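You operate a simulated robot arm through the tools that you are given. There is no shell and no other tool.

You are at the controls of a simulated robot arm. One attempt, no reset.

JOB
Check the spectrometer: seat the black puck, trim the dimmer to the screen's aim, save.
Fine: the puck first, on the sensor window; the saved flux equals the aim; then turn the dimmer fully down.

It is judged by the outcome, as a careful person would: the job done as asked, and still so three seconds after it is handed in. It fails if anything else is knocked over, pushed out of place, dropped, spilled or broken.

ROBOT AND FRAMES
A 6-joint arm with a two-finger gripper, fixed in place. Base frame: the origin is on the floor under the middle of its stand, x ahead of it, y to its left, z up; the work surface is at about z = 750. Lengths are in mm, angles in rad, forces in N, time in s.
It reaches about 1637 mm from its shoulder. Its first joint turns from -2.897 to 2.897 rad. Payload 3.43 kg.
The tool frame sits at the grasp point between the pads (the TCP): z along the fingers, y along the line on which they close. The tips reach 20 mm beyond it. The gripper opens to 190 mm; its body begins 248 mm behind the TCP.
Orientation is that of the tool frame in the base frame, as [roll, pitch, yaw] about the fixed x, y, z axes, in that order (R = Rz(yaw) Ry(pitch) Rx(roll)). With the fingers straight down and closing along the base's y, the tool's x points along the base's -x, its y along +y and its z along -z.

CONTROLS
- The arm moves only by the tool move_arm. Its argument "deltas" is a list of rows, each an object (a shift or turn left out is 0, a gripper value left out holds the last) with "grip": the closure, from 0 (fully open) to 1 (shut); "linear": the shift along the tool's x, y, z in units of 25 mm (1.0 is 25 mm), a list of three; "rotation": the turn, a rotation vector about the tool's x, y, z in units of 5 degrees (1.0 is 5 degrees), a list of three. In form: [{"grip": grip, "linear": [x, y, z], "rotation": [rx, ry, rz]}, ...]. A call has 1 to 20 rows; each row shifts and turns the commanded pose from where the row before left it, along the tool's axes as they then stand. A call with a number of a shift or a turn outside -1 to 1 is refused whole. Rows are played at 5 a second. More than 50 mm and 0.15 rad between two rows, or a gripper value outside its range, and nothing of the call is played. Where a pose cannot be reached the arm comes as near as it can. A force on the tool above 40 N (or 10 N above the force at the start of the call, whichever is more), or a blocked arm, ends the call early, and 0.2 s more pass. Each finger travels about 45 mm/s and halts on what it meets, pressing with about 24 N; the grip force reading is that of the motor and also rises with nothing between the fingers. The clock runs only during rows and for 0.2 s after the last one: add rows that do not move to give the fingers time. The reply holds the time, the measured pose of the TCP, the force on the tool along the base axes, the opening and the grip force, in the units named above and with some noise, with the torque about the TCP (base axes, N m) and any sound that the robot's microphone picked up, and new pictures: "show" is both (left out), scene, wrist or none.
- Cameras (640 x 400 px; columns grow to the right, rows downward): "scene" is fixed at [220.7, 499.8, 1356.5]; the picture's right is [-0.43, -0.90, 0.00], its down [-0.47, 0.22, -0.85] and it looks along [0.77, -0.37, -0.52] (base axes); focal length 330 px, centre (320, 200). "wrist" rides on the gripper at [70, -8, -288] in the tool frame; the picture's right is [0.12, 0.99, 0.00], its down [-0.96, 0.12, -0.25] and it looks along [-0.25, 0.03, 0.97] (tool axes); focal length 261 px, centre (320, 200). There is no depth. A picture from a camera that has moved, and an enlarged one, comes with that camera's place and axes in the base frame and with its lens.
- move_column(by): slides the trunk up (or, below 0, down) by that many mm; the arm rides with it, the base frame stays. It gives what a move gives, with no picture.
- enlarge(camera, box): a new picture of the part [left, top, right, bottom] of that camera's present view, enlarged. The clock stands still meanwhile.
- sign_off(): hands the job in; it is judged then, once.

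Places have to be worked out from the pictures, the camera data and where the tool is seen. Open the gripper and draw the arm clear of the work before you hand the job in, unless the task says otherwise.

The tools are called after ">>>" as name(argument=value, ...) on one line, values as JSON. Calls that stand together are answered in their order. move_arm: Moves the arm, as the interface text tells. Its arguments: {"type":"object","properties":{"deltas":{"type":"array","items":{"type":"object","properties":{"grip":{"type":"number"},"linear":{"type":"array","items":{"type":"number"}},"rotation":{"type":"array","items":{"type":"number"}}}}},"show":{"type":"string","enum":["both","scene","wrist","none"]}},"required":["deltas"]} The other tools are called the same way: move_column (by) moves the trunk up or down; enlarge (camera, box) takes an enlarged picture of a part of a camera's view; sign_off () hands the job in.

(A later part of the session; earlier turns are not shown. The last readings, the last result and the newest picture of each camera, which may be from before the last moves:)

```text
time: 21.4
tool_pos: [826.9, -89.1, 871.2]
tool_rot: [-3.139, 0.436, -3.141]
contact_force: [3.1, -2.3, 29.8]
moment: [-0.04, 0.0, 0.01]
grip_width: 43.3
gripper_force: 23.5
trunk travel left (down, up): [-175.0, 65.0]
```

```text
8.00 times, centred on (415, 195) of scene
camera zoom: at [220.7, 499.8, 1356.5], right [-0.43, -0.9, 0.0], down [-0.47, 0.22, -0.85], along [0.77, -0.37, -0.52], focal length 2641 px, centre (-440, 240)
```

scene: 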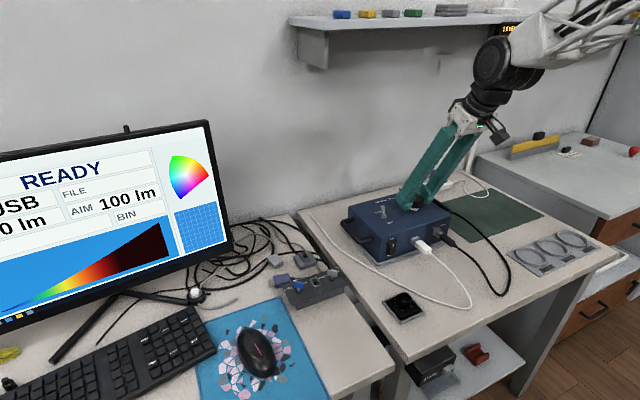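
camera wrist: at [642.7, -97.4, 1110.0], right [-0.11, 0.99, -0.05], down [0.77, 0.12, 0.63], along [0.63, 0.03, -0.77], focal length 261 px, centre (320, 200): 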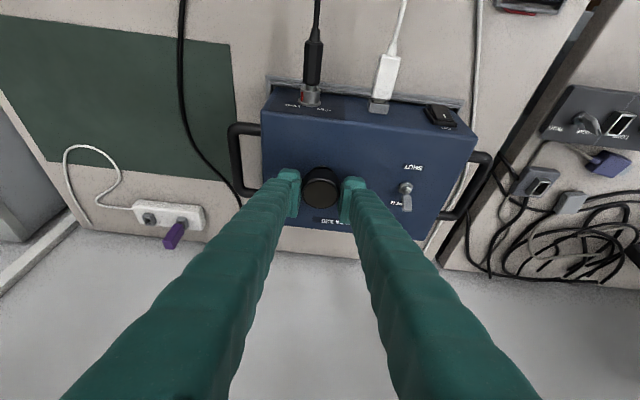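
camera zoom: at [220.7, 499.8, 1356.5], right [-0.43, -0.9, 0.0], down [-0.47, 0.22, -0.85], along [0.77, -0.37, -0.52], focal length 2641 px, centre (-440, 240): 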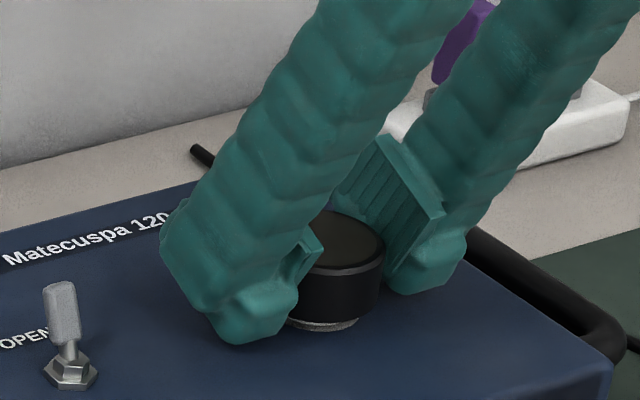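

Contact came at about z ≈ 872, so the puck's underside is on the cone. I'll ease off the push by 2 mm and check the screen and the seating.

>>> move_arm(deltas=[{"linear": [-0.034, 0, -0.0725]}, {"linear": [0, 0, 0]}, {"linear": [0, 0, 0]}], show="both")

>>> enlarge(camera="scene", box=[0, 110, 240, 330])

>>> enlarge(camera="wrist", box=[240, 120, 400, 220])

>>> enlarge(camera="scene", box=[395, 185, 435, 215])

```text
time: 22.2
tool_pos: [827.1, -90.1, 869.8]
tool_rot: [3.141, 0.438, -3.141]
contact_force: [8.5, -3.4, 12.7]
moment: [-0.06, -0.17, -0.01]
grip_width: 43.6
gripper_force: 24.2
trunk travel left (down, up): [-175.0, 65.0]
camera wrist: at [642.4, -97.2, 1102.0], right [-0.11, 0.99, -0.05], down [0.77, 0.12, 0.63], along [0.63, 0.03, -0.77], focal length 261 px, centre (320, 200)
```

scene: 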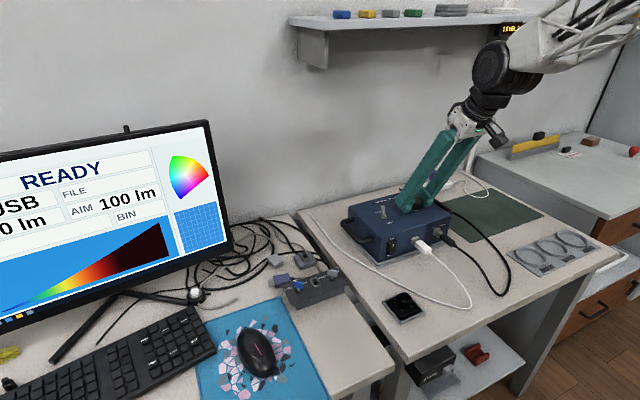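
wrist: 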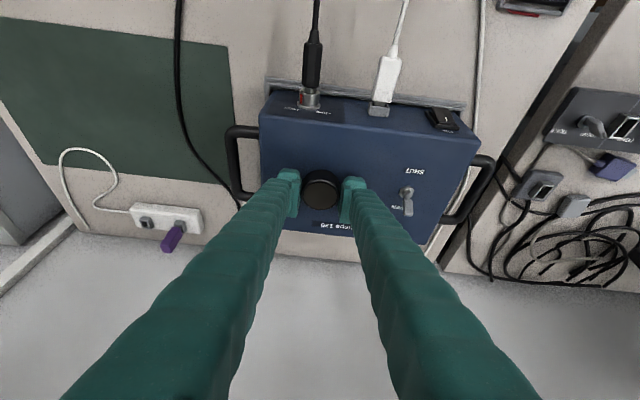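

```text
1.82 times, centred on (120, 220) of scene
camera zoom: at [220.7, 499.8, 1356.5], right [-0.43, -0.9, 0.0], down [-0.47, 0.22, -0.85], along [0.77, -0.37, -0.52], focal length 600 px, centre (684, 164)
```

zoom: 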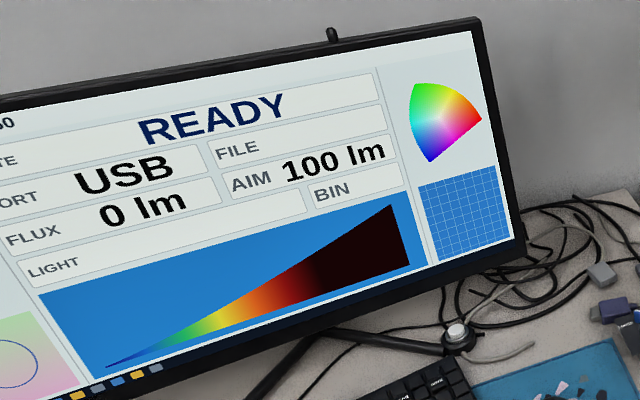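

```text
4.00 times, centred on (320, 170) of wrist
camera zoom: at [642.4, -97.2, 1102.0], right [-0.11, 0.99, -0.05], down [0.77, 0.12, 0.63], along [0.63, 0.03, -0.77], focal length 1043 px, centre (320, 320)
```

zoom: 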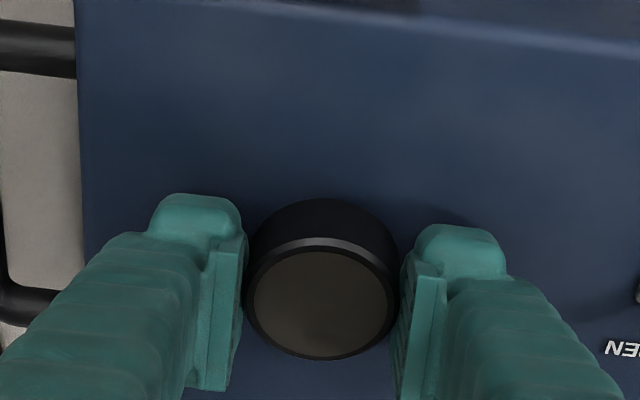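

```text
13.33 times, centred on (415, 200) of scene
camera zoom: at [220.7, 499.8, 1356.5], right [-0.43, -0.9, 0.0], down [-0.47, 0.22, -0.85], along [0.77, -0.37, -0.52], focal length 4401 px, centre (-947, 200)
```

zoom: 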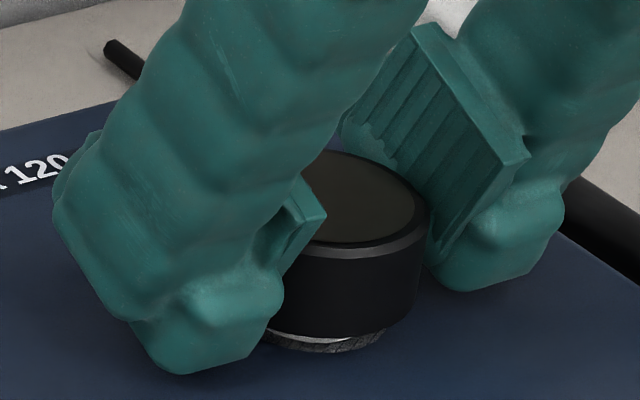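

The puck is resting on the cone with light force, the scene view shows it centred sideways, and the torque hints it is 1–2 mm too far forward. I'll lift 3 mm, shift 1.5 mm back, and check the puck's attitude.

>>> move_arm(deltas=[{"linear": [-0.051, 0, -0.109]}, {"linear": [0.054, 0, -0.025]}, {"linear": [0, 0, 0]}, {"linear": [0, 0, 0]}], show="none")

>>> enlarge(camera="scene", box=[395, 185, 435, 215])

>>> enlarge(camera="wrist", box=[280, 140, 360, 220])

```text
time: 23.2
tool_pos: [825.5, -89.9, 874.3]
tool_rot: [3.14, 0.437, 3.141]
contact_force: [-2.0, 0.8, -1.7]
moment: [0.01, 0.02, -0.01]
grip_width: 43.4
gripper_force: 24.1
trunk travel left (down, up): [-175.0, 65.0]
```

```text
13.33 times, centred on (415, 200) of scene
camera zoom: at [220.7, 499.8, 1356.5], right [-0.43, -0.9, 0.0], down [-0.47, 0.22, -0.85], along [0.77, -0.37, -0.52], focal length 4401 px, centre (-947, 200)
```

zoom: 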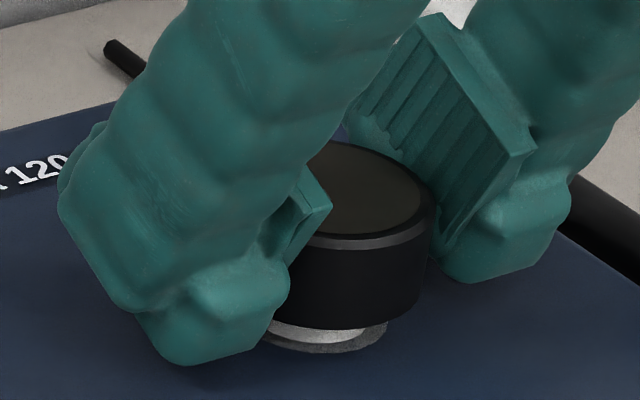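

```text
5.00 times, centred on (320, 180) of wrist
camera zoom: at [641.2, -97.1, 1105.1], right [-0.11, 0.99, -0.05], down [0.77, 0.12, 0.63], along [0.63, 0.03, -0.77], focal length 1303 px, centre (320, 300)
```

zoom: 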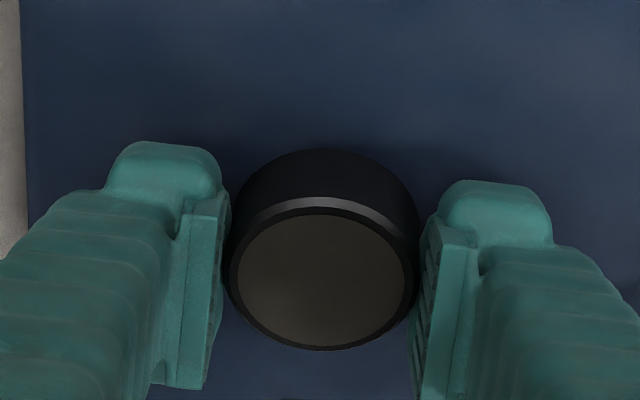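

The puck looks level again and clear of contact. I'll lower it 3.5 mm gently onto the cone.

>>> move_arm(deltas=[{"linear": [0.017, 0, 0.036]}, {"linear": [0.017, 0, 0.036]}, {"linear": [0.017, 0, 0.036]}, {"linear": [0.009, 0, 0.018]}, {"linear": [0, 0, 0]}, {"linear": [0, 0, 0]}, {"linear": [0, 0, 0]}], show="none")

>>> enlarge(camera="scene", box=[395, 185, 435, 215])

```text
time: 24.8
tool_pos: [826.4, -90.5, 872.3]
tool_rot: [-3.141, 0.439, 3.141]
contact_force: [-14.9, 2.5, 19.4]
moment: [0.09, 0.35, -0.04]
grip_width: 43.6
gripper_force: 23.7
trunk travel left (down, up): [-175.0, 65.0]
stopped in row 7: the force on the tool passed its limit at 40 N (the readings are from after the stop); the commanded pose is now the measured one
```

```text
13.33 times, centred on (415, 200) of scene
camera zoom: at [220.7, 499.8, 1356.5], right [-0.43, -0.9, 0.0], down [-0.47, 0.22, -0.85], along [0.77, -0.37, -0.52], focal length 4401 px, centre (-947, 200)
```

zoom: 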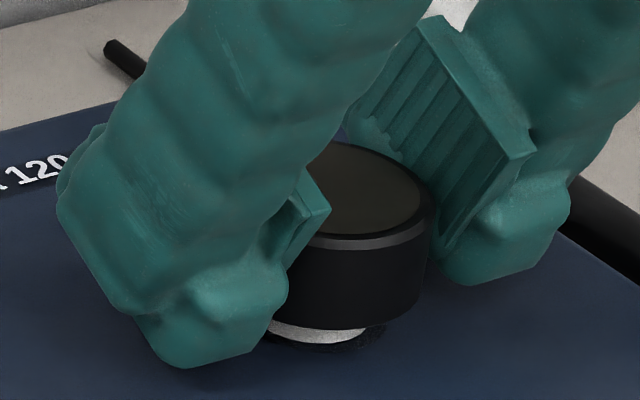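

The push hit the force limit with the puck still about 11 mm above the box top and a sideways load, so it isn't seating flat. I'll lift well clear and study the window, and then the puck's underside, before trying again.

>>> move_arm(deltas=[{"linear": [-0.203, 0, -0.435]}, {"linear": [-0.406, 0, -0.87]}, {"linear": [-0.406, 0, -0.87]}, {"linear": [-0.406, 0, -0.87]}, {"linear": [0, 0, 0]}, {"linear": [0, 0, 0]}], show="both")

>>> enlarge(camera="wrist", box=[300, 130, 350, 165])

>>> enlarge(camera="scene", box=[400, 195, 430, 217])

>>> enlarge(camera="scene", box=[390, 130, 450, 190])

```text
time: 26.2
tool_pos: [826.0, -91.4, 955.6]
tool_rot: [-3.141, 0.438, -3.14]
contact_force: [-0.4, -1.3, -0.6]
moment: [-0.02, -0.02, 0.01]
grip_width: 43.6
gripper_force: 23.8
trunk travel left (down, up): [-175.0, 65.0]
camera wrist: at [641.4, -97.6, 1186.0], right [-0.11, 0.99, -0.05], down [0.77, 0.12, 0.63], along [0.63, 0.03, -0.77], focal length 261 px, centre (320, 200)
```

scene: 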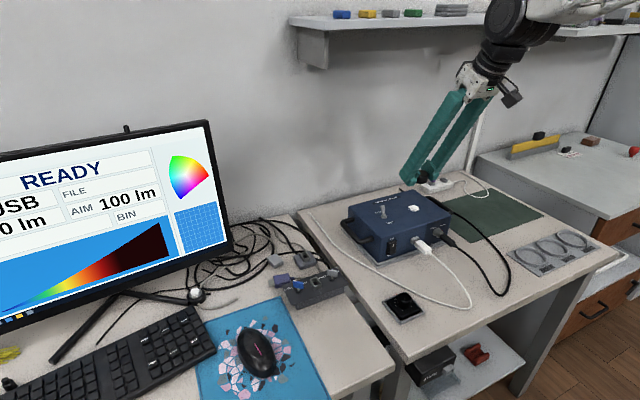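
wrist: 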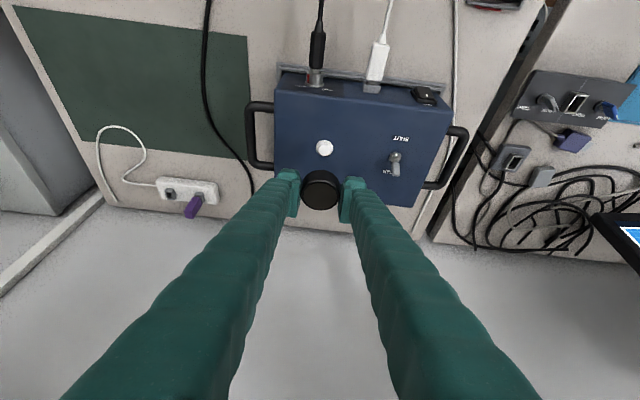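

```text
11.43 times, centred on (325, 148) of wrist
camera zoom: at [641.4, -97.6, 1186.0], right [-0.11, 0.99, -0.05], down [0.77, 0.12, 0.63], along [0.63, 0.03, -0.77], focal length 2979 px, centre (263, 800)
```

zoom: 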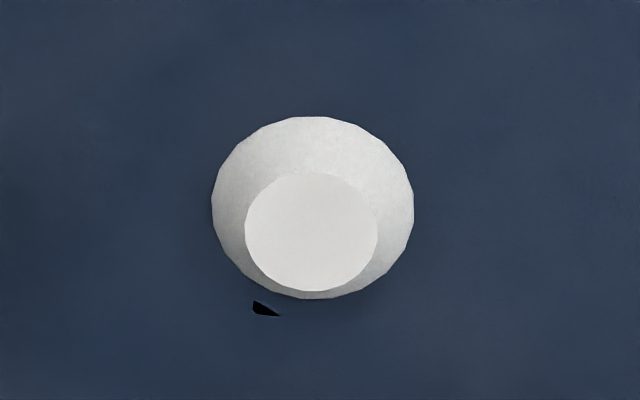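

```text
16.00 times, centred on (415, 206) of scene
camera zoom: at [220.7, 499.8, 1356.5], right [-0.43, -0.9, 0.0], down [-0.47, 0.22, -0.85], along [0.77, -0.37, -0.52], focal length 5281 px, centre (-1200, 104)
```

zoom: 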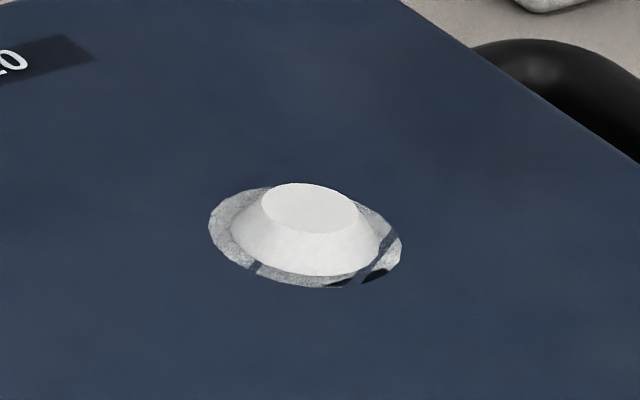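

```text
6.67 times, centred on (420, 160) of scene
camera zoom: at [220.7, 499.8, 1356.5], right [-0.43, -0.9, 0.0], down [-0.47, 0.22, -0.85], along [0.77, -0.37, -0.52], focal length 2201 px, centre (-347, 467)
```

zoom: 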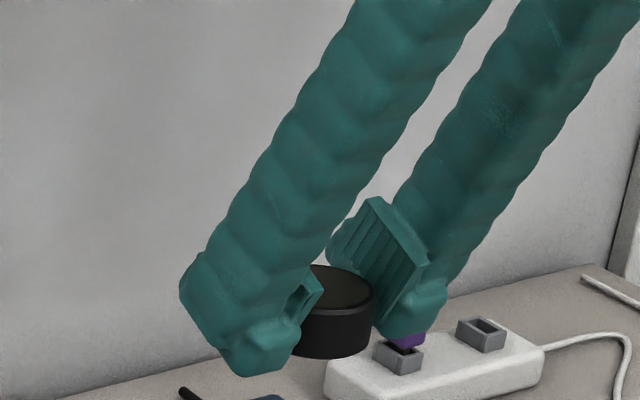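

The window is a flat disc with a low white cone about 26 mm wide at the base, 17 mm at the top and 7 mm high, and the puck slipped up a couple of mm in the grip. I'll back away over free space and roll the tool so the scene camera can see the puck's underside.

>>> move_arm(deltas=[{"linear": [0.493, 0, -0.929]}, {"linear": [0.493, 0, -0.929]}, {"linear": [0.493, 0, -0.929]}, {"linear": [0.493, 0, -0.929]}, {"linear": [0.493, 0, -0.929]}, {"linear": [0.493, 0, -0.929]}, {"rotation": [-0.9063, 0, 0.4226]}, {"rotation": [-0.9063, 0, 0.4226]}, {"rotation": [-0.9063, 0, 0.4226]}, {"rotation": [-0.9063, 0, 0.4226]}, {"rotation": [-0.9063, 0, 0.4226]}, {"rotation": [-0.9063, 0, 0.4226]}, {"rotation": [-0.9063, 0, 0.4226]}, {"rotation": [-0.9063, 0, 0.4226]}, {"rotation": [0, 0, 0]}], show="both")

```text
time: 29.4
tool_pos: [701.0, -88.5, 1050.0]
tool_rot: [2.394, 0.332, 2.85]
contact_force: [-0.4, 0.7, -0.8]
moment: [0.01, -0.02, -0.01]
grip_width: 43.3
gripper_force: 23.7
trunk travel left (down, up): [-175.0, 65.0]
camera wrist: at [515.6, -243.8, 1221.9], right [-0.11, 0.79, 0.6], down [0.77, -0.32, 0.56], along [0.63, 0.52, -0.57], focal length 261 px, centre (320, 200)
```

scene: 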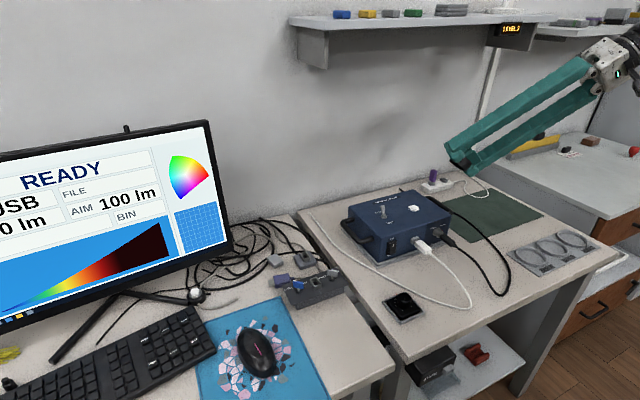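
wrist: 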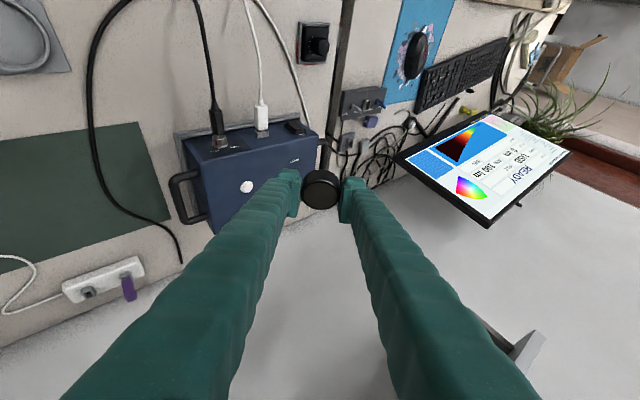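

Rolled 40° without trouble. Six more steps should turn the underside toward the scene camera.

>>> move_arm(deltas=[{"rotation": [-0.9063, 0, 0.4226]}, {"rotation": [-0.9063, 0, 0.4226]}, {"rotation": [-0.9063, 0, 0.4226]}, {"rotation": [-0.9063, 0, 0.4226]}, {"rotation": [-0.9063, 0, 0.4226]}, {"rotation": [-0.9063, 0, 0.4226]}, {"rotation": [-0.9063, 0, 0.4226]}, {"rotation": [0, 0, 0]}], show="scene")

>>> enlarge(camera="scene", box=[430, 130, 510, 200])

```text
time: 31.2
tool_pos: [701.5, -89.5, 1050.8]
tool_rot: [1.807, 0.112, 2.717]
contact_force: [0.7, 1.4, -0.7]
moment: [0.02, 0.0, 0.04]
grip_width: 43.4
gripper_force: 23.8
trunk travel left (down, up): [-175.0, 65.0]
```

scene: 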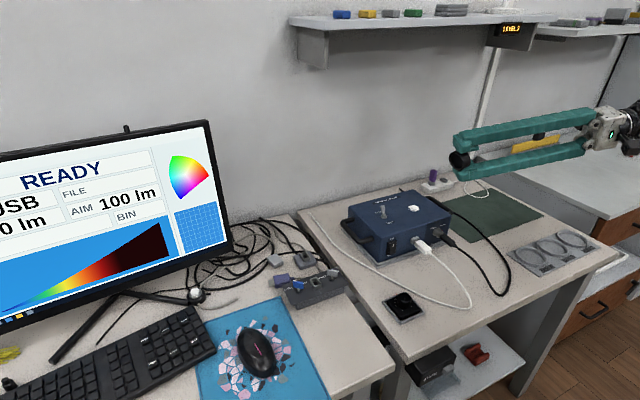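

```text
5.71 times, centred on (470, 165) of scene
camera zoom: at [220.7, 499.8, 1356.5], right [-0.43, -0.9, 0.0], down [-0.47, 0.22, -0.85], along [0.77, -0.37, -0.52], focal length 1886 px, centre (-537, 400)
```

zoom: 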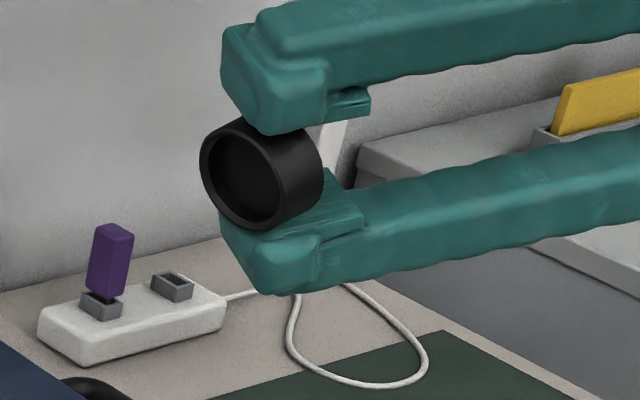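

The underside is hollow, so it's a cup. Zooming in to judge the size of the recess.

>>> enlarge(camera="scene", box=[452, 145, 492, 175])

```text
13.33 times, centred on (472, 160) of scene
camera zoom: at [220.7, 499.8, 1356.5], right [-0.43, -0.9, 0.0], down [-0.47, 0.22, -0.85], along [0.77, -0.37, -0.52], focal length 4401 px, centre (-1707, 733)
```

zoom: 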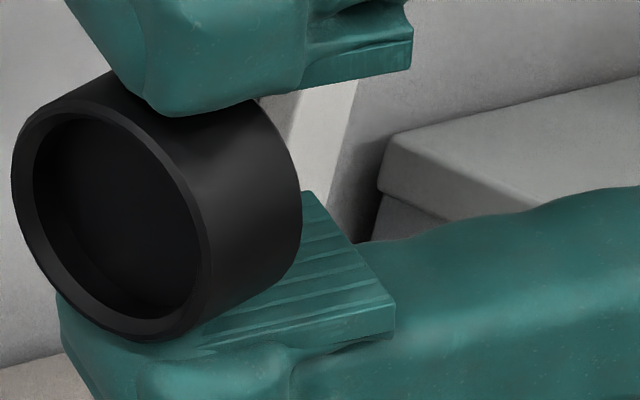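

The cup's inner bore is about 34 mm, which fits over the cone with room to spare. I'll zoom in further to judge how deep the recess is.

>>> enlarge(camera="scene", box=[451, 148, 473, 168])

>>> enlarge(camera="wrist", box=[270, 150, 370, 220])

```text
16.00 times, centred on (462, 158) of scene
camera zoom: at [220.7, 499.8, 1356.5], right [-0.43, -0.9, 0.0], down [-0.47, 0.22, -0.85], along [0.77, -0.37, -0.52], focal length 5281 px, centre (-1952, 872)
```

zoom: 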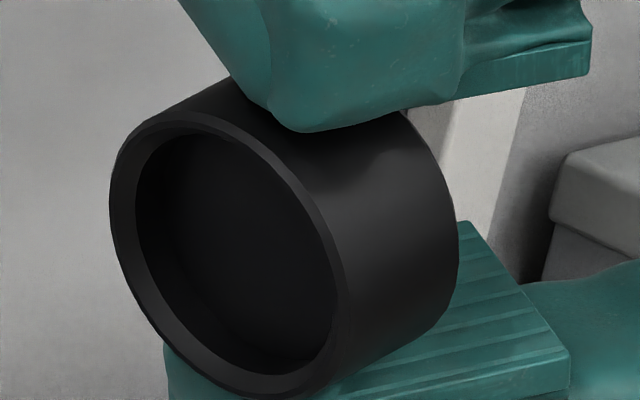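

```text
5.71 times, centred on (320, 185) of wrist
camera zoom: at [515.8, -314.3, 1102.2], right [-0.11, 0.31, 0.95], down [0.77, -0.58, 0.28], along [0.63, 0.76, -0.17], focal length 1489 px, centre (320, 286)
```

zoom: 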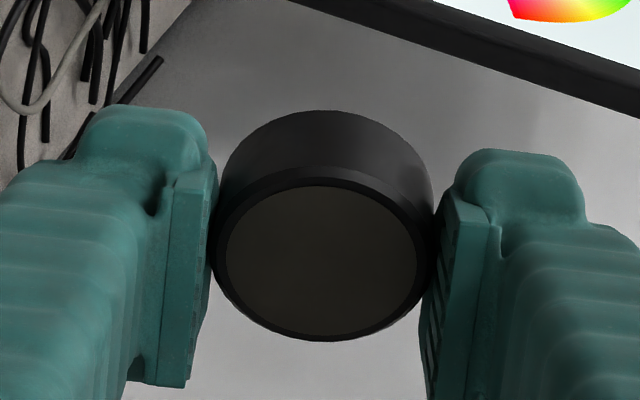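

The cup is hollow with a bore of about 34 mm and slipped to about 22 mm below the TCP; the contact torque says the cone is close to central under it. I'll roll back and return over the window.

>>> move_arm(deltas=[{"rotation": [0.9063, 0, -0.4226]}, {"rotation": [0.9063, 0, -0.4226]}, {"rotation": [0.9063, 0, -0.4226]}, {"rotation": [0.9063, 0, -0.4226]}, {"rotation": [0.9063, 0, -0.4226]}, {"rotation": [0.9063, 0, -0.4226]}, {"rotation": [0.9063, 0, -0.4226]}, {"rotation": [0.9063, 0, -0.4226]}, {"rotation": [0.9063, 0, -0.4226]}, {"rotation": [0.9063, 0, -0.4226]}, {"rotation": [0.9063, 0, -0.4226]}, {"rotation": [0.9063, 0, -0.4226]}, {"rotation": [0.9063, 0, -0.4226]}, {"rotation": [0.9063, 0, -0.4226]}, {"rotation": [0.9063, 0, -0.4226]}, {"rotation": [0, 0, 0]}], show="none")

>>> move_arm(deltas=[{"linear": [-0.2435, -0.002, 0.9455]}, {"linear": [-0.2435, -0.002, 0.9455]}, {"linear": [-0.2435, -0.002, 0.9455]}, {"linear": [-0.2435, -0.002, 0.9455]}, {"linear": [-0.2435, -0.002, 0.9455]}, {"linear": [-0.2435, -0.002, 0.9455]}, {"linear": [-0.2435, -0.002, 0.9455]}, {"linear": [-0.2435, -0.002, 0.9455]}, {"linear": [0, 0, 0]}, {"linear": [0, 0, 0]}], show="both")

>>> enlarge(camera="wrist", box=[280, 140, 360, 210])

>>> enlarge(camera="scene", box=[390, 165, 440, 215])

```text
time: 34.6
tool_pos: [701.0, -90.9, 1050.9]
tool_rot: [-3.141, 0.438, -3.141]
contact_force: [-0.5, 0.4, -0.1]
moment: [-0.01, -0.03, -0.02]
grip_width: 43.2
gripper_force: 24.5
trunk travel left (down, up): [-175.0, 65.0]
```

```text
time: 36.8
tool_pos: [826.2, -90.9, 901.3]
tool_rot: [3.142, 0.438, -3.141]
contact_force: [-0.6, 1.0, 0.2]
moment: [0.01, 0.01, -0.03]
grip_width: 43.2
gripper_force: 24.2
trunk travel left (down, up): [-175.0, 65.0]
camera wrist: at [640.0, -98.1, 1131.8], right [-0.11, 0.99, -0.05], down [0.77, 0.12, 0.63], along [0.63, 0.03, -0.77], focal length 261 px, centre (320, 200)
```

scene: 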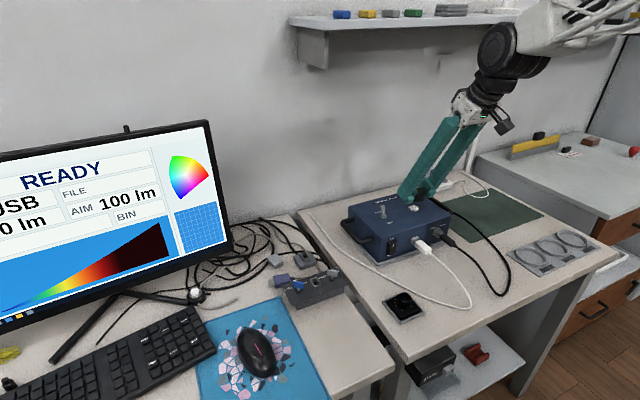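
wrist: 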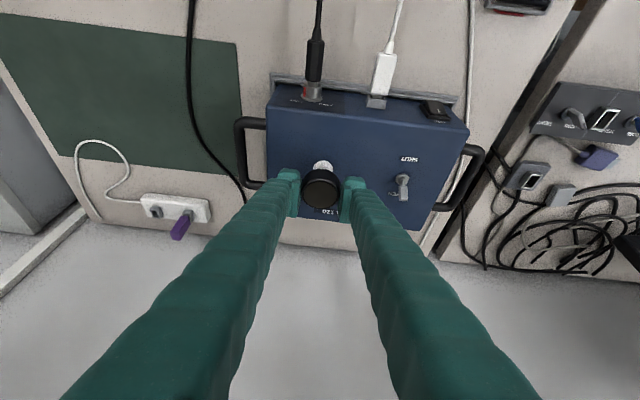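

```text
5.71 times, centred on (320, 175) of wrist
camera zoom: at [640.0, -98.1, 1131.8], right [-0.11, 0.99, -0.05], down [0.77, 0.12, 0.63], along [0.63, 0.03, -0.77], focal length 1489 px, centre (320, 343)
```

zoom: 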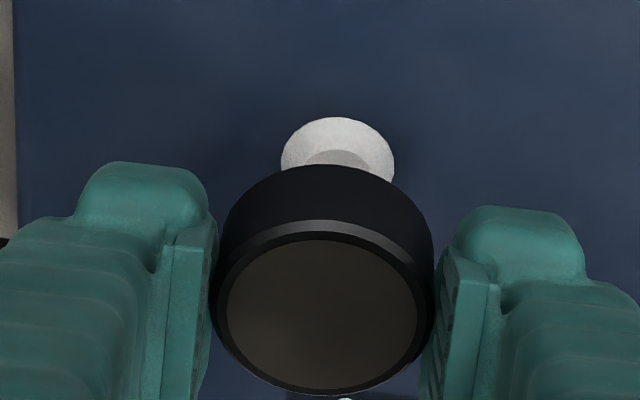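

```text
8.00 times, centred on (415, 190) of scene
camera zoom: at [220.7, 499.8, 1356.5], right [-0.43, -0.9, 0.0], down [-0.47, 0.22, -0.85], along [0.77, -0.37, -0.52], focal length 2641 px, centre (-440, 280)
```

zoom: 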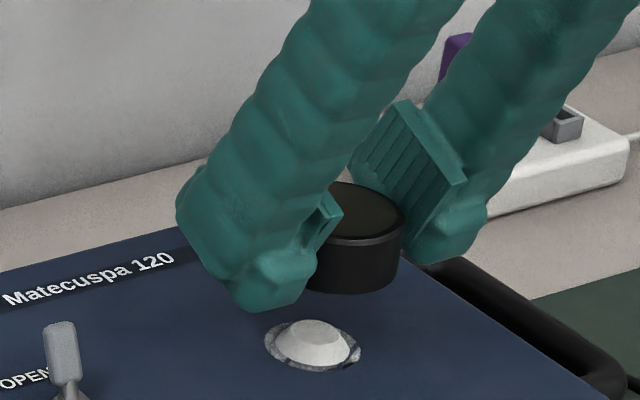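

After the slip the puck sits about 3–4 mm behind the TCP and 23 mm below it. I'll shift forward 4 mm and lower to about 15 mm above the window to recheck.

>>> move_arm(deltas=[{"linear": [0.122, 0.015, 0.45]}, {"linear": [0.122, 0.015, 0.45]}, {"linear": [0, 0, 0]}, {"linear": [0, 0, 0]}], show="none")

>>> enlarge(camera="wrist", box=[290, 155, 354, 210])

>>> enlarge(camera="scene", box=[395, 185, 435, 215])

```text
time: 37.8
tool_pos: [829.3, -90.5, 878.2]
tool_rot: [3.141, 0.438, -3.141]
contact_force: [-0.1, 0.2, 0.1]
moment: [0.01, -0.03, 0.04]
grip_width: 43.4
gripper_force: 24.3
trunk travel left (down, up): [-175.0, 65.0]
```

```text
7.27 times, centred on (322, 182) of wrist
camera zoom: at [643.9, -97.3, 1109.0], right [-0.11, 0.99, -0.05], down [0.77, 0.12, 0.63], along [0.63, 0.03, -0.77], focal length 1896 px, centre (306, 327)
```

zoom: 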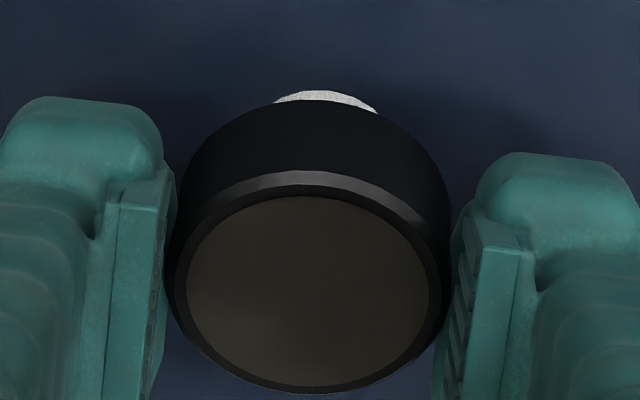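

```text
13.33 times, centred on (415, 200) of scene
camera zoom: at [220.7, 499.8, 1356.5], right [-0.43, -0.9, 0.0], down [-0.47, 0.22, -0.85], along [0.77, -0.37, -0.52], focal length 4401 px, centre (-947, 200)
```

zoom: 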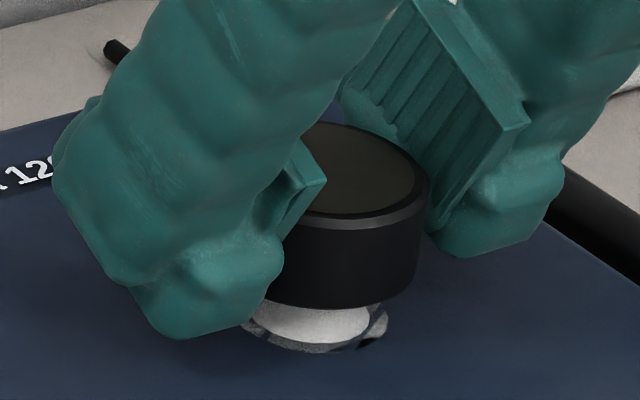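

The cup is within about a millimetre of the cone now. I'll ease back 1 mm and lower 7 mm, then 1 mm at a time with force readings.

>>> move_arm(deltas=[{"linear": [0.078, 0.01, 0.119]}, {"linear": [0.078, 0.01, 0.119]}, {"linear": [0, 0, 0]}, {"linear": [0, 0, 0]}], show="none")

>>> move_arm(deltas=[{"linear": [0.017, 0, 0.036]}, {"linear": [0, 0, 0]}, {"linear": [0, 0, 0]}], show="none")

>>> move_arm(deltas=[{"linear": [0.017, 0, 0.036]}, {"linear": [0, 0, 0]}, {"linear": [0, 0, 0]}], show="none")

>>> enlarge(camera="scene", box=[395, 185, 435, 215])

```text
time: 38.8
tool_pos: [829.4, -89.3, 872.2]
tool_rot: [-3.141, 0.44, -3.14]
contact_force: [-2.4, -0.6, 12.2]
moment: [-0.01, 0.1, 0.0]
grip_width: 43.2
gripper_force: 24.2
trunk travel left (down, up): [-175.0, 65.0]
```

```text
time: 39.6
tool_pos: [828.8, -89.2, 871.0]
tool_rot: [3.141, 0.44, 3.14]
contact_force: [-2.8, 0.5, 25.4]
moment: [0.02, 0.12, 0.02]
grip_width: 43.2
gripper_force: 24.5
trunk travel left (down, up): [-175.0, 65.0]
```

```text
time: 40.4
tool_pos: [828.3, -89.8, 869.8]
tool_rot: [-3.141, 0.442, -3.141]
contact_force: [-1.7, 1.0, 35.0]
moment: [0.03, 0.13, -0.01]
grip_width: 43.4
gripper_force: 24.2
trunk travel left (down, up): [-175.0, 65.0]
```

```text
13.33 times, centred on (415, 200) of scene
camera zoom: at [220.7, 499.8, 1356.5], right [-0.43, -0.9, 0.0], down [-0.47, 0.22, -0.85], along [0.77, -0.37, -0.52], focal length 4401 px, centre (-947, 200)
```

zoom: 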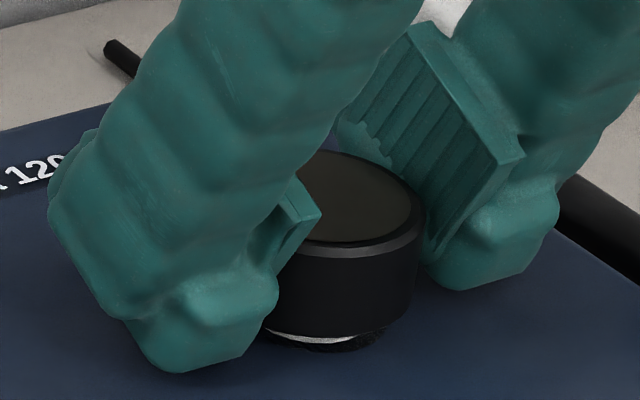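

The contact starts at the same height (~872) as before, with the load nearly under the tool axis. I'll zoom in to see whether the finger feet are touching the box or the cup is resting on the cone.

>>> enlarge(camera="scene", box=[393, 203, 425, 223])

>>> enlarge(camera="wrist", box=[270, 150, 370, 220])

>>> enlarge(camera="scene", box=[340, 170, 460, 260])

```text
16.00 times, centred on (409, 213) of scene
camera zoom: at [220.7, 499.8, 1356.5], right [-0.43, -0.9, 0.0], down [-0.47, 0.22, -0.85], along [0.77, -0.37, -0.52], focal length 5281 px, centre (-1104, -8)
```

zoom: 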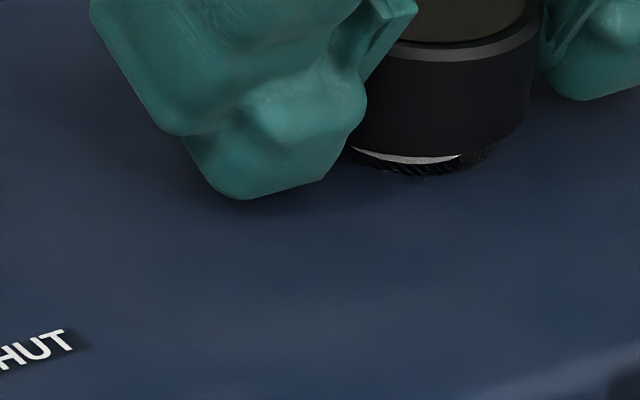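

```text
5.71 times, centred on (320, 185) of wrist
camera zoom: at [642.5, -96.7, 1101.0], right [-0.11, 0.99, -0.05], down [0.76, 0.12, 0.63], along [0.64, 0.03, -0.77], focal length 1489 px, centre (320, 286)
```

zoom: 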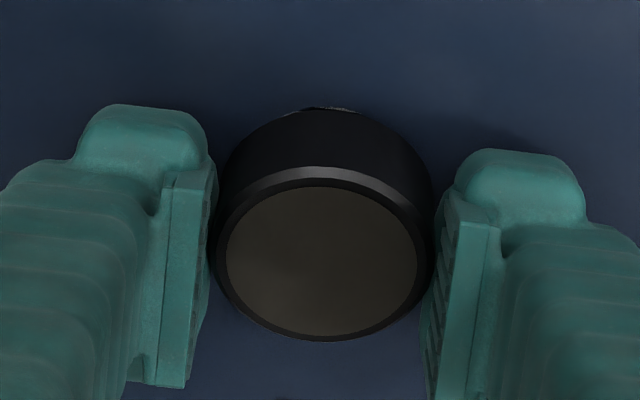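

```text
4.44 times, centred on (400, 215) of scene
camera zoom: at [220.7, 499.8, 1356.5], right [-0.43, -0.9, 0.0], down [-0.47, 0.22, -0.85], along [0.77, -0.37, -0.52], focal length 1467 px, centre (-36, 133)
```

zoom: 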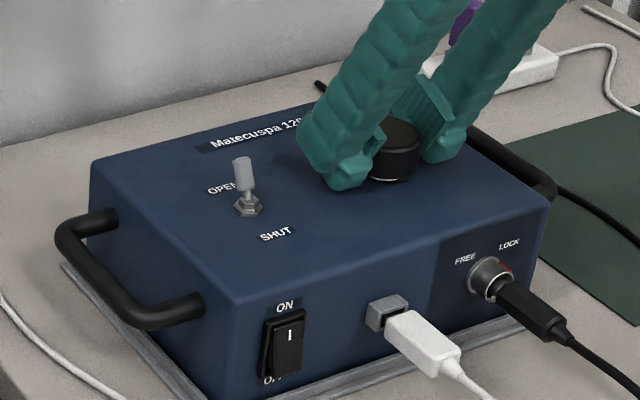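

Both views agree the cup is level and centred within about 1 mm, resting flat on top of the cone, so the fingers aren't holding it up. I'll unload, shift back 1 mm and settle it at light contact before releasing.

>>> move_arm(deltas=[{"linear": [-0.068, 0, -0.145]}, {"linear": [0.036, 0, -0.017]}, {"linear": [0, 0, 0]}, {"linear": [0.01, 0, 0.022]}, {"linear": [0.01, 0, 0.022]}, {"linear": [0, 0, 0]}, {"linear": [0, 0, 0]}], show="none")

```text
time: 42.0
tool_pos: [827.8, -89.7, 871.5]
tool_rot: [-3.141, 0.438, 3.141]
contact_force: [-2.9, -0.7, -0.6]
moment: [0.0, 0.06, 0.0]
grip_width: 43.7
gripper_force: 24.4
trunk travel left (down, up): [-175.0, 65.0]
```

There's no load yet, so I'll lower in half-millimetre steps to find light contact.

>>> move_arm(deltas=[{"linear": [0.0085, 0, 0.018]}, {"linear": [0, 0, 0]}, {"linear": [0, 0, 0]}], show="none")

>>> move_arm(deltas=[{"linear": [0.0085, 0, 0.018]}, {"linear": [0, 0, 0]}, {"linear": [0, 0, 0]}], show="none")

```text
time: 42.8
tool_pos: [828.1, -90.1, 872.6]
tool_rot: [3.142, 0.439, -3.141]
contact_force: [-5.5, -0.4, 1.3]
moment: [-0.02, 0.11, -0.02]
grip_width: 43.4
gripper_force: 24.0
trunk travel left (down, up): [-175.0, 65.0]
```

```text
time: 43.6
tool_pos: [827.7, -89.8, 870.6]
tool_rot: [-3.141, 0.44, 3.14]
contact_force: [-5.8, -1.4, 9.9]
moment: [-0.02, 0.17, 0.01]
grip_width: 43.4
gripper_force: 24.4
trunk travel left (down, up): [-175.0, 65.0]
```

The reading shows a sideways push of about 5 N with almost no downward load, which isn't what a flat rest would give. I'll lift 6 mm to get a clean baseline reading before probing further.

>>> move_arm(deltas=[{"linear": [-0.051, 0, -0.109]}, {"linear": [-0.051, 0, -0.109]}, {"linear": [0, 0, 0]}, {"linear": [0, 0, 0]}, {"linear": [0, 0, 0]}], show="none")

>>> move_arm(deltas=[{"linear": [0, 0, 0]}, {"linear": [0, 0, 0]}], show="none")

>>> enlarge(camera="scene", box=[393, 193, 425, 213])

>>> enlarge(camera="wrist", box=[290, 155, 354, 210])

```text
time: 44.8
tool_pos: [828.7, -90.2, 877.8]
tool_rot: [3.141, 0.438, -3.141]
contact_force: [-0.3, -0.6, -0.7]
moment: [-0.02, 0.02, 0.0]
grip_width: 43.3
gripper_force: 24.1
trunk travel left (down, up): [-175.0, 65.0]
```

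```text
time: 45.4
tool_pos: [828.3, -89.6, 876.4]
tool_rot: [3.142, 0.437, -3.141]
contact_force: [-0.3, 0.6, -1.0]
moment: [-0.01, 0.04, 0.03]
grip_width: 43.2
gripper_force: 23.9
trunk travel left (down, up): [-175.0, 65.0]
```

```text
16.00 times, centred on (409, 203) of scene
camera zoom: at [220.7, 499.8, 1356.5], right [-0.43, -0.9, 0.0], down [-0.47, 0.22, -0.85], along [0.77, -0.37, -0.52], focal length 5281 px, centre (-1104, 152)
```

zoom: 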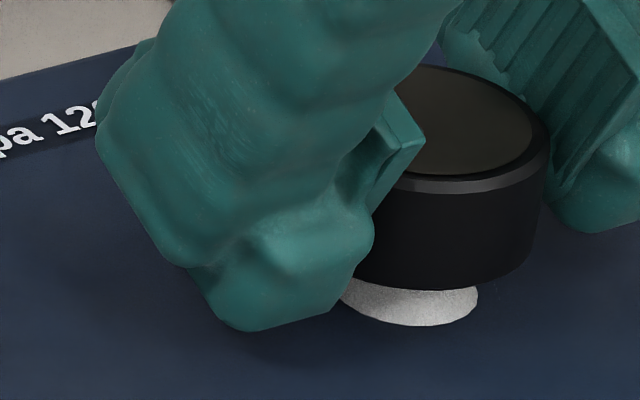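

```text
7.27 times, centred on (322, 182) of wrist
camera zoom: at [642.3, -96.7, 1107.6], right [-0.11, 0.99, -0.05], down [0.77, 0.12, 0.63], along [0.63, 0.03, -0.77], focal length 1896 px, centre (306, 327)
```

zoom: 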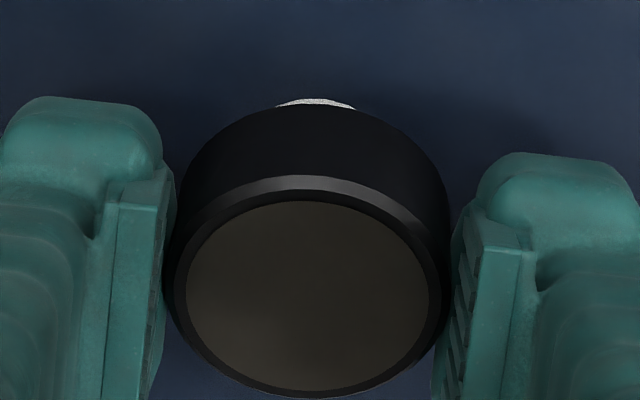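

Free readings are near zero, so the sideways push was real, and both cameras put the cup about 2–3 mm too far forward. I'll shift back 2 mm and left 0.8 mm, then lower gently again to probe.

>>> move_arm(deltas=[{"linear": [0.0725, 0.032, -0.0338]}, {"linear": [0, 0, 0]}, {"linear": [0.042, 0, 0.0905]}, {"linear": [0.042, 0, 0.0905]}, {"linear": [0, 0, 0]}, {"linear": [0, 0, 0]}], show="none")

>>> move_arm(deltas=[{"linear": [0.0085, 0, 0.018]}, {"linear": [0, 0, 0]}, {"linear": [0, 0, 0]}], show="none")

>>> move_arm(deltas=[{"linear": [0.0085, 0, 0.018]}, {"linear": [0, 0, 0]}, {"linear": [0, 0, 0]}], show="none")

```text
time: 46.8
tool_pos: [825.7, -89.9, 871.7]
tool_rot: [3.141, 0.439, -3.141]
contact_force: [-0.9, -0.7, -0.2]
moment: [-0.05, -0.01, 0.05]
grip_width: 43.4
gripper_force: 24.0
trunk travel left (down, up): [-175.0, 65.0]
```

```text
time: 47.6
tool_pos: [825.9, -89.9, 872.0]
tool_rot: [-3.14, 0.438, 3.141]
contact_force: [-2.0, -0.6, 4.0]
moment: [0.0, 0.05, -0.01]
grip_width: 43.4
gripper_force: 23.8
trunk travel left (down, up): [-175.0, 65.0]
```

```text
time: 48.4
tool_pos: [825.7, -90.2, 870.9]
tool_rot: [3.141, 0.441, -3.141]
contact_force: [-1.5, 1.0, 9.8]
moment: [0.06, 0.08, -0.03]
grip_width: 43.4
gripper_force: 23.9
trunk travel left (down, up): [-175.0, 65.0]
```

There's flat, central contact again at about z = 871.8 and light force. I'll do a small lateral search around this spot, watching for the load to drop as the cup slips over the cone.

>>> move_arm(deltas=[{"linear": [0, 0.04, 0]}, {"linear": [0, 0, 0]}, {"linear": [0, 0, 0]}], show="none")

>>> move_arm(deltas=[{"linear": [0.03625, 0, -0.0169]}, {"linear": [0, 0, 0]}, {"linear": [0, 0, 0]}], show="none")

>>> move_arm(deltas=[{"linear": [0, -0.04, 0]}, {"linear": [0, 0, 0]}, {"linear": [0, 0, 0]}], show="none")

>>> move_arm(deltas=[{"linear": [0, -0.04, 0]}, {"linear": [0, 0, 0]}, {"linear": [0, 0, 0]}], show="none")

>>> move_arm(deltas=[{"linear": [-0.03625, 0, 0.0169]}, {"linear": [0, 0, 0]}, {"linear": [0, 0, 0]}], show="none")

```text
time: 49.2
tool_pos: [826.2, -89.7, 870.8]
tool_rot: [3.14, 0.44, 3.139]
contact_force: [3.7, -6.5, 10.7]
moment: [-0.1, -0.07, 0.03]
grip_width: 43.2
gripper_force: 24.0
trunk travel left (down, up): [-175.0, 65.0]
```

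```text
time: 50.0
tool_pos: [825.9, -89.2, 872.3]
tool_rot: [-3.141, 0.438, -3.141]
contact_force: [12.2, -10.6, 13.6]
moment: [-0.19, -0.18, -0.01]
grip_width: 43.4
gripper_force: 24.4
trunk travel left (down, up): [-175.0, 65.0]
```

```text
time: 50.8
tool_pos: [824.8, -88.4, 871.0]
tool_rot: [3.141, 0.438, 3.141]
contact_force: [10.5, -4.2, 17.9]
moment: [-0.09, -0.12, 0.01]
grip_width: 43.2
gripper_force: 24.3
trunk travel left (down, up): [-175.0, 65.0]
```

```text
time: 51.6
tool_pos: [825.1, -88.5, 869.6]
tool_rot: [3.14, 0.441, 3.141]
contact_force: [12.4, 6.5, 19.8]
moment: [0.15, -0.14, -0.05]
grip_width: 43.5
gripper_force: 23.6
trunk travel left (down, up): [-175.0, 65.0]
```

```text
time: 52.4
tool_pos: [825.1, -89.3, 869.3]
tool_rot: [3.14, 0.438, 3.141]
contact_force: [0.6, 12.2, 21.4]
moment: [0.22, 0.03, -0.05]
grip_width: 43.3
gripper_force: 23.9
trunk travel left (down, up): [-175.0, 65.0]
```

The load never dropped; the cup sticks by friction on a flat, central contact. I'll unload by lifting 4 mm, check the baseline, and look once more from both cameras before setting it down.

>>> move_arm(deltas=[{"linear": [-0.068, 0.02, -0.145]}, {"linear": [0, 0, 0]}, {"linear": [0, 0, 0]}, {"linear": [0, 0, 0]}], show="scene")

>>> enlarge(camera="scene", box=[393, 193, 425, 213])

>>> enlarge(camera="wrist", box=[290, 155, 354, 210])

```text
time: 53.4
tool_pos: [826.9, -88.9, 874.1]
tool_rot: [-3.14, 0.439, 3.141]
contact_force: [0.9, 0.7, 0.3]
moment: [0.03, 0.0, -0.01]
grip_width: 43.3
gripper_force: 24.0
trunk travel left (down, up): [-175.0, 65.0]
```

scene: 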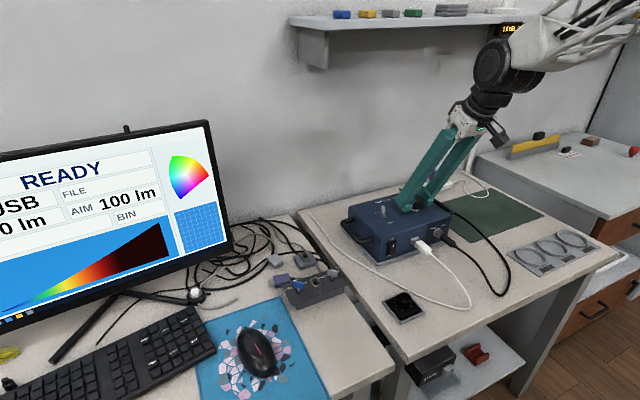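

```text
16.00 times, centred on (409, 203) of scene
camera zoom: at [220.7, 499.8, 1356.5], right [-0.43, -0.9, 0.0], down [-0.47, 0.22, -0.85], along [0.77, -0.37, -0.52], focal length 5281 px, centre (-1104, 152)
```

zoom: 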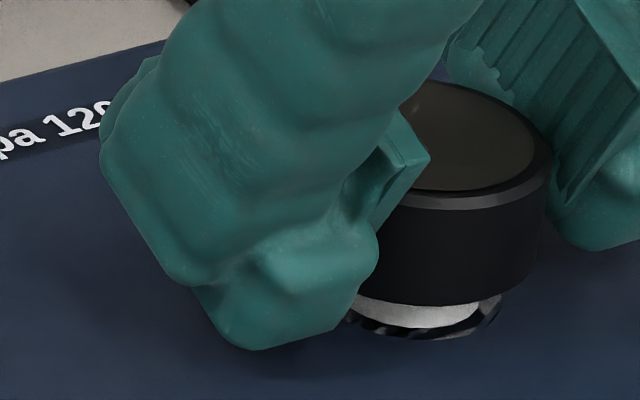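

```text
7.27 times, centred on (322, 182) of wrist
camera zoom: at [640.2, -96.4, 1105.2], right [-0.11, 0.99, -0.05], down [0.77, 0.12, 0.63], along [0.63, 0.03, -0.77], focal length 1896 px, centre (306, 327)
```

zoom: 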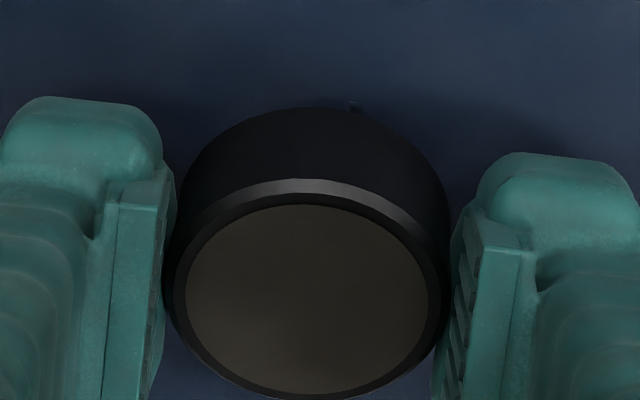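

The cup is now within about 1 mm of the cone's axis in both views. I'll lower to a light touch.

>>> move_arm(deltas=[{"linear": [0.017, 0, 0.036]}, {"linear": [0.017, 0, 0.036]}, {"linear": [0.0085, 0, 0.018]}, {"linear": [0.0085, 0, 0.018]}, {"linear": [0, 0, 0]}, {"linear": [0, 0, 0]}], show="none")

```text
time: 54.8
tool_pos: [825.8, -89.5, 870.7]
tool_rot: [3.141, 0.44, 3.141]
contact_force: [-4.5, -0.4, 9.4]
moment: [-0.03, 0.11, -0.02]
grip_width: 43.4
gripper_force: 24.0
trunk travel left (down, up): [-175.0, 65.0]
```

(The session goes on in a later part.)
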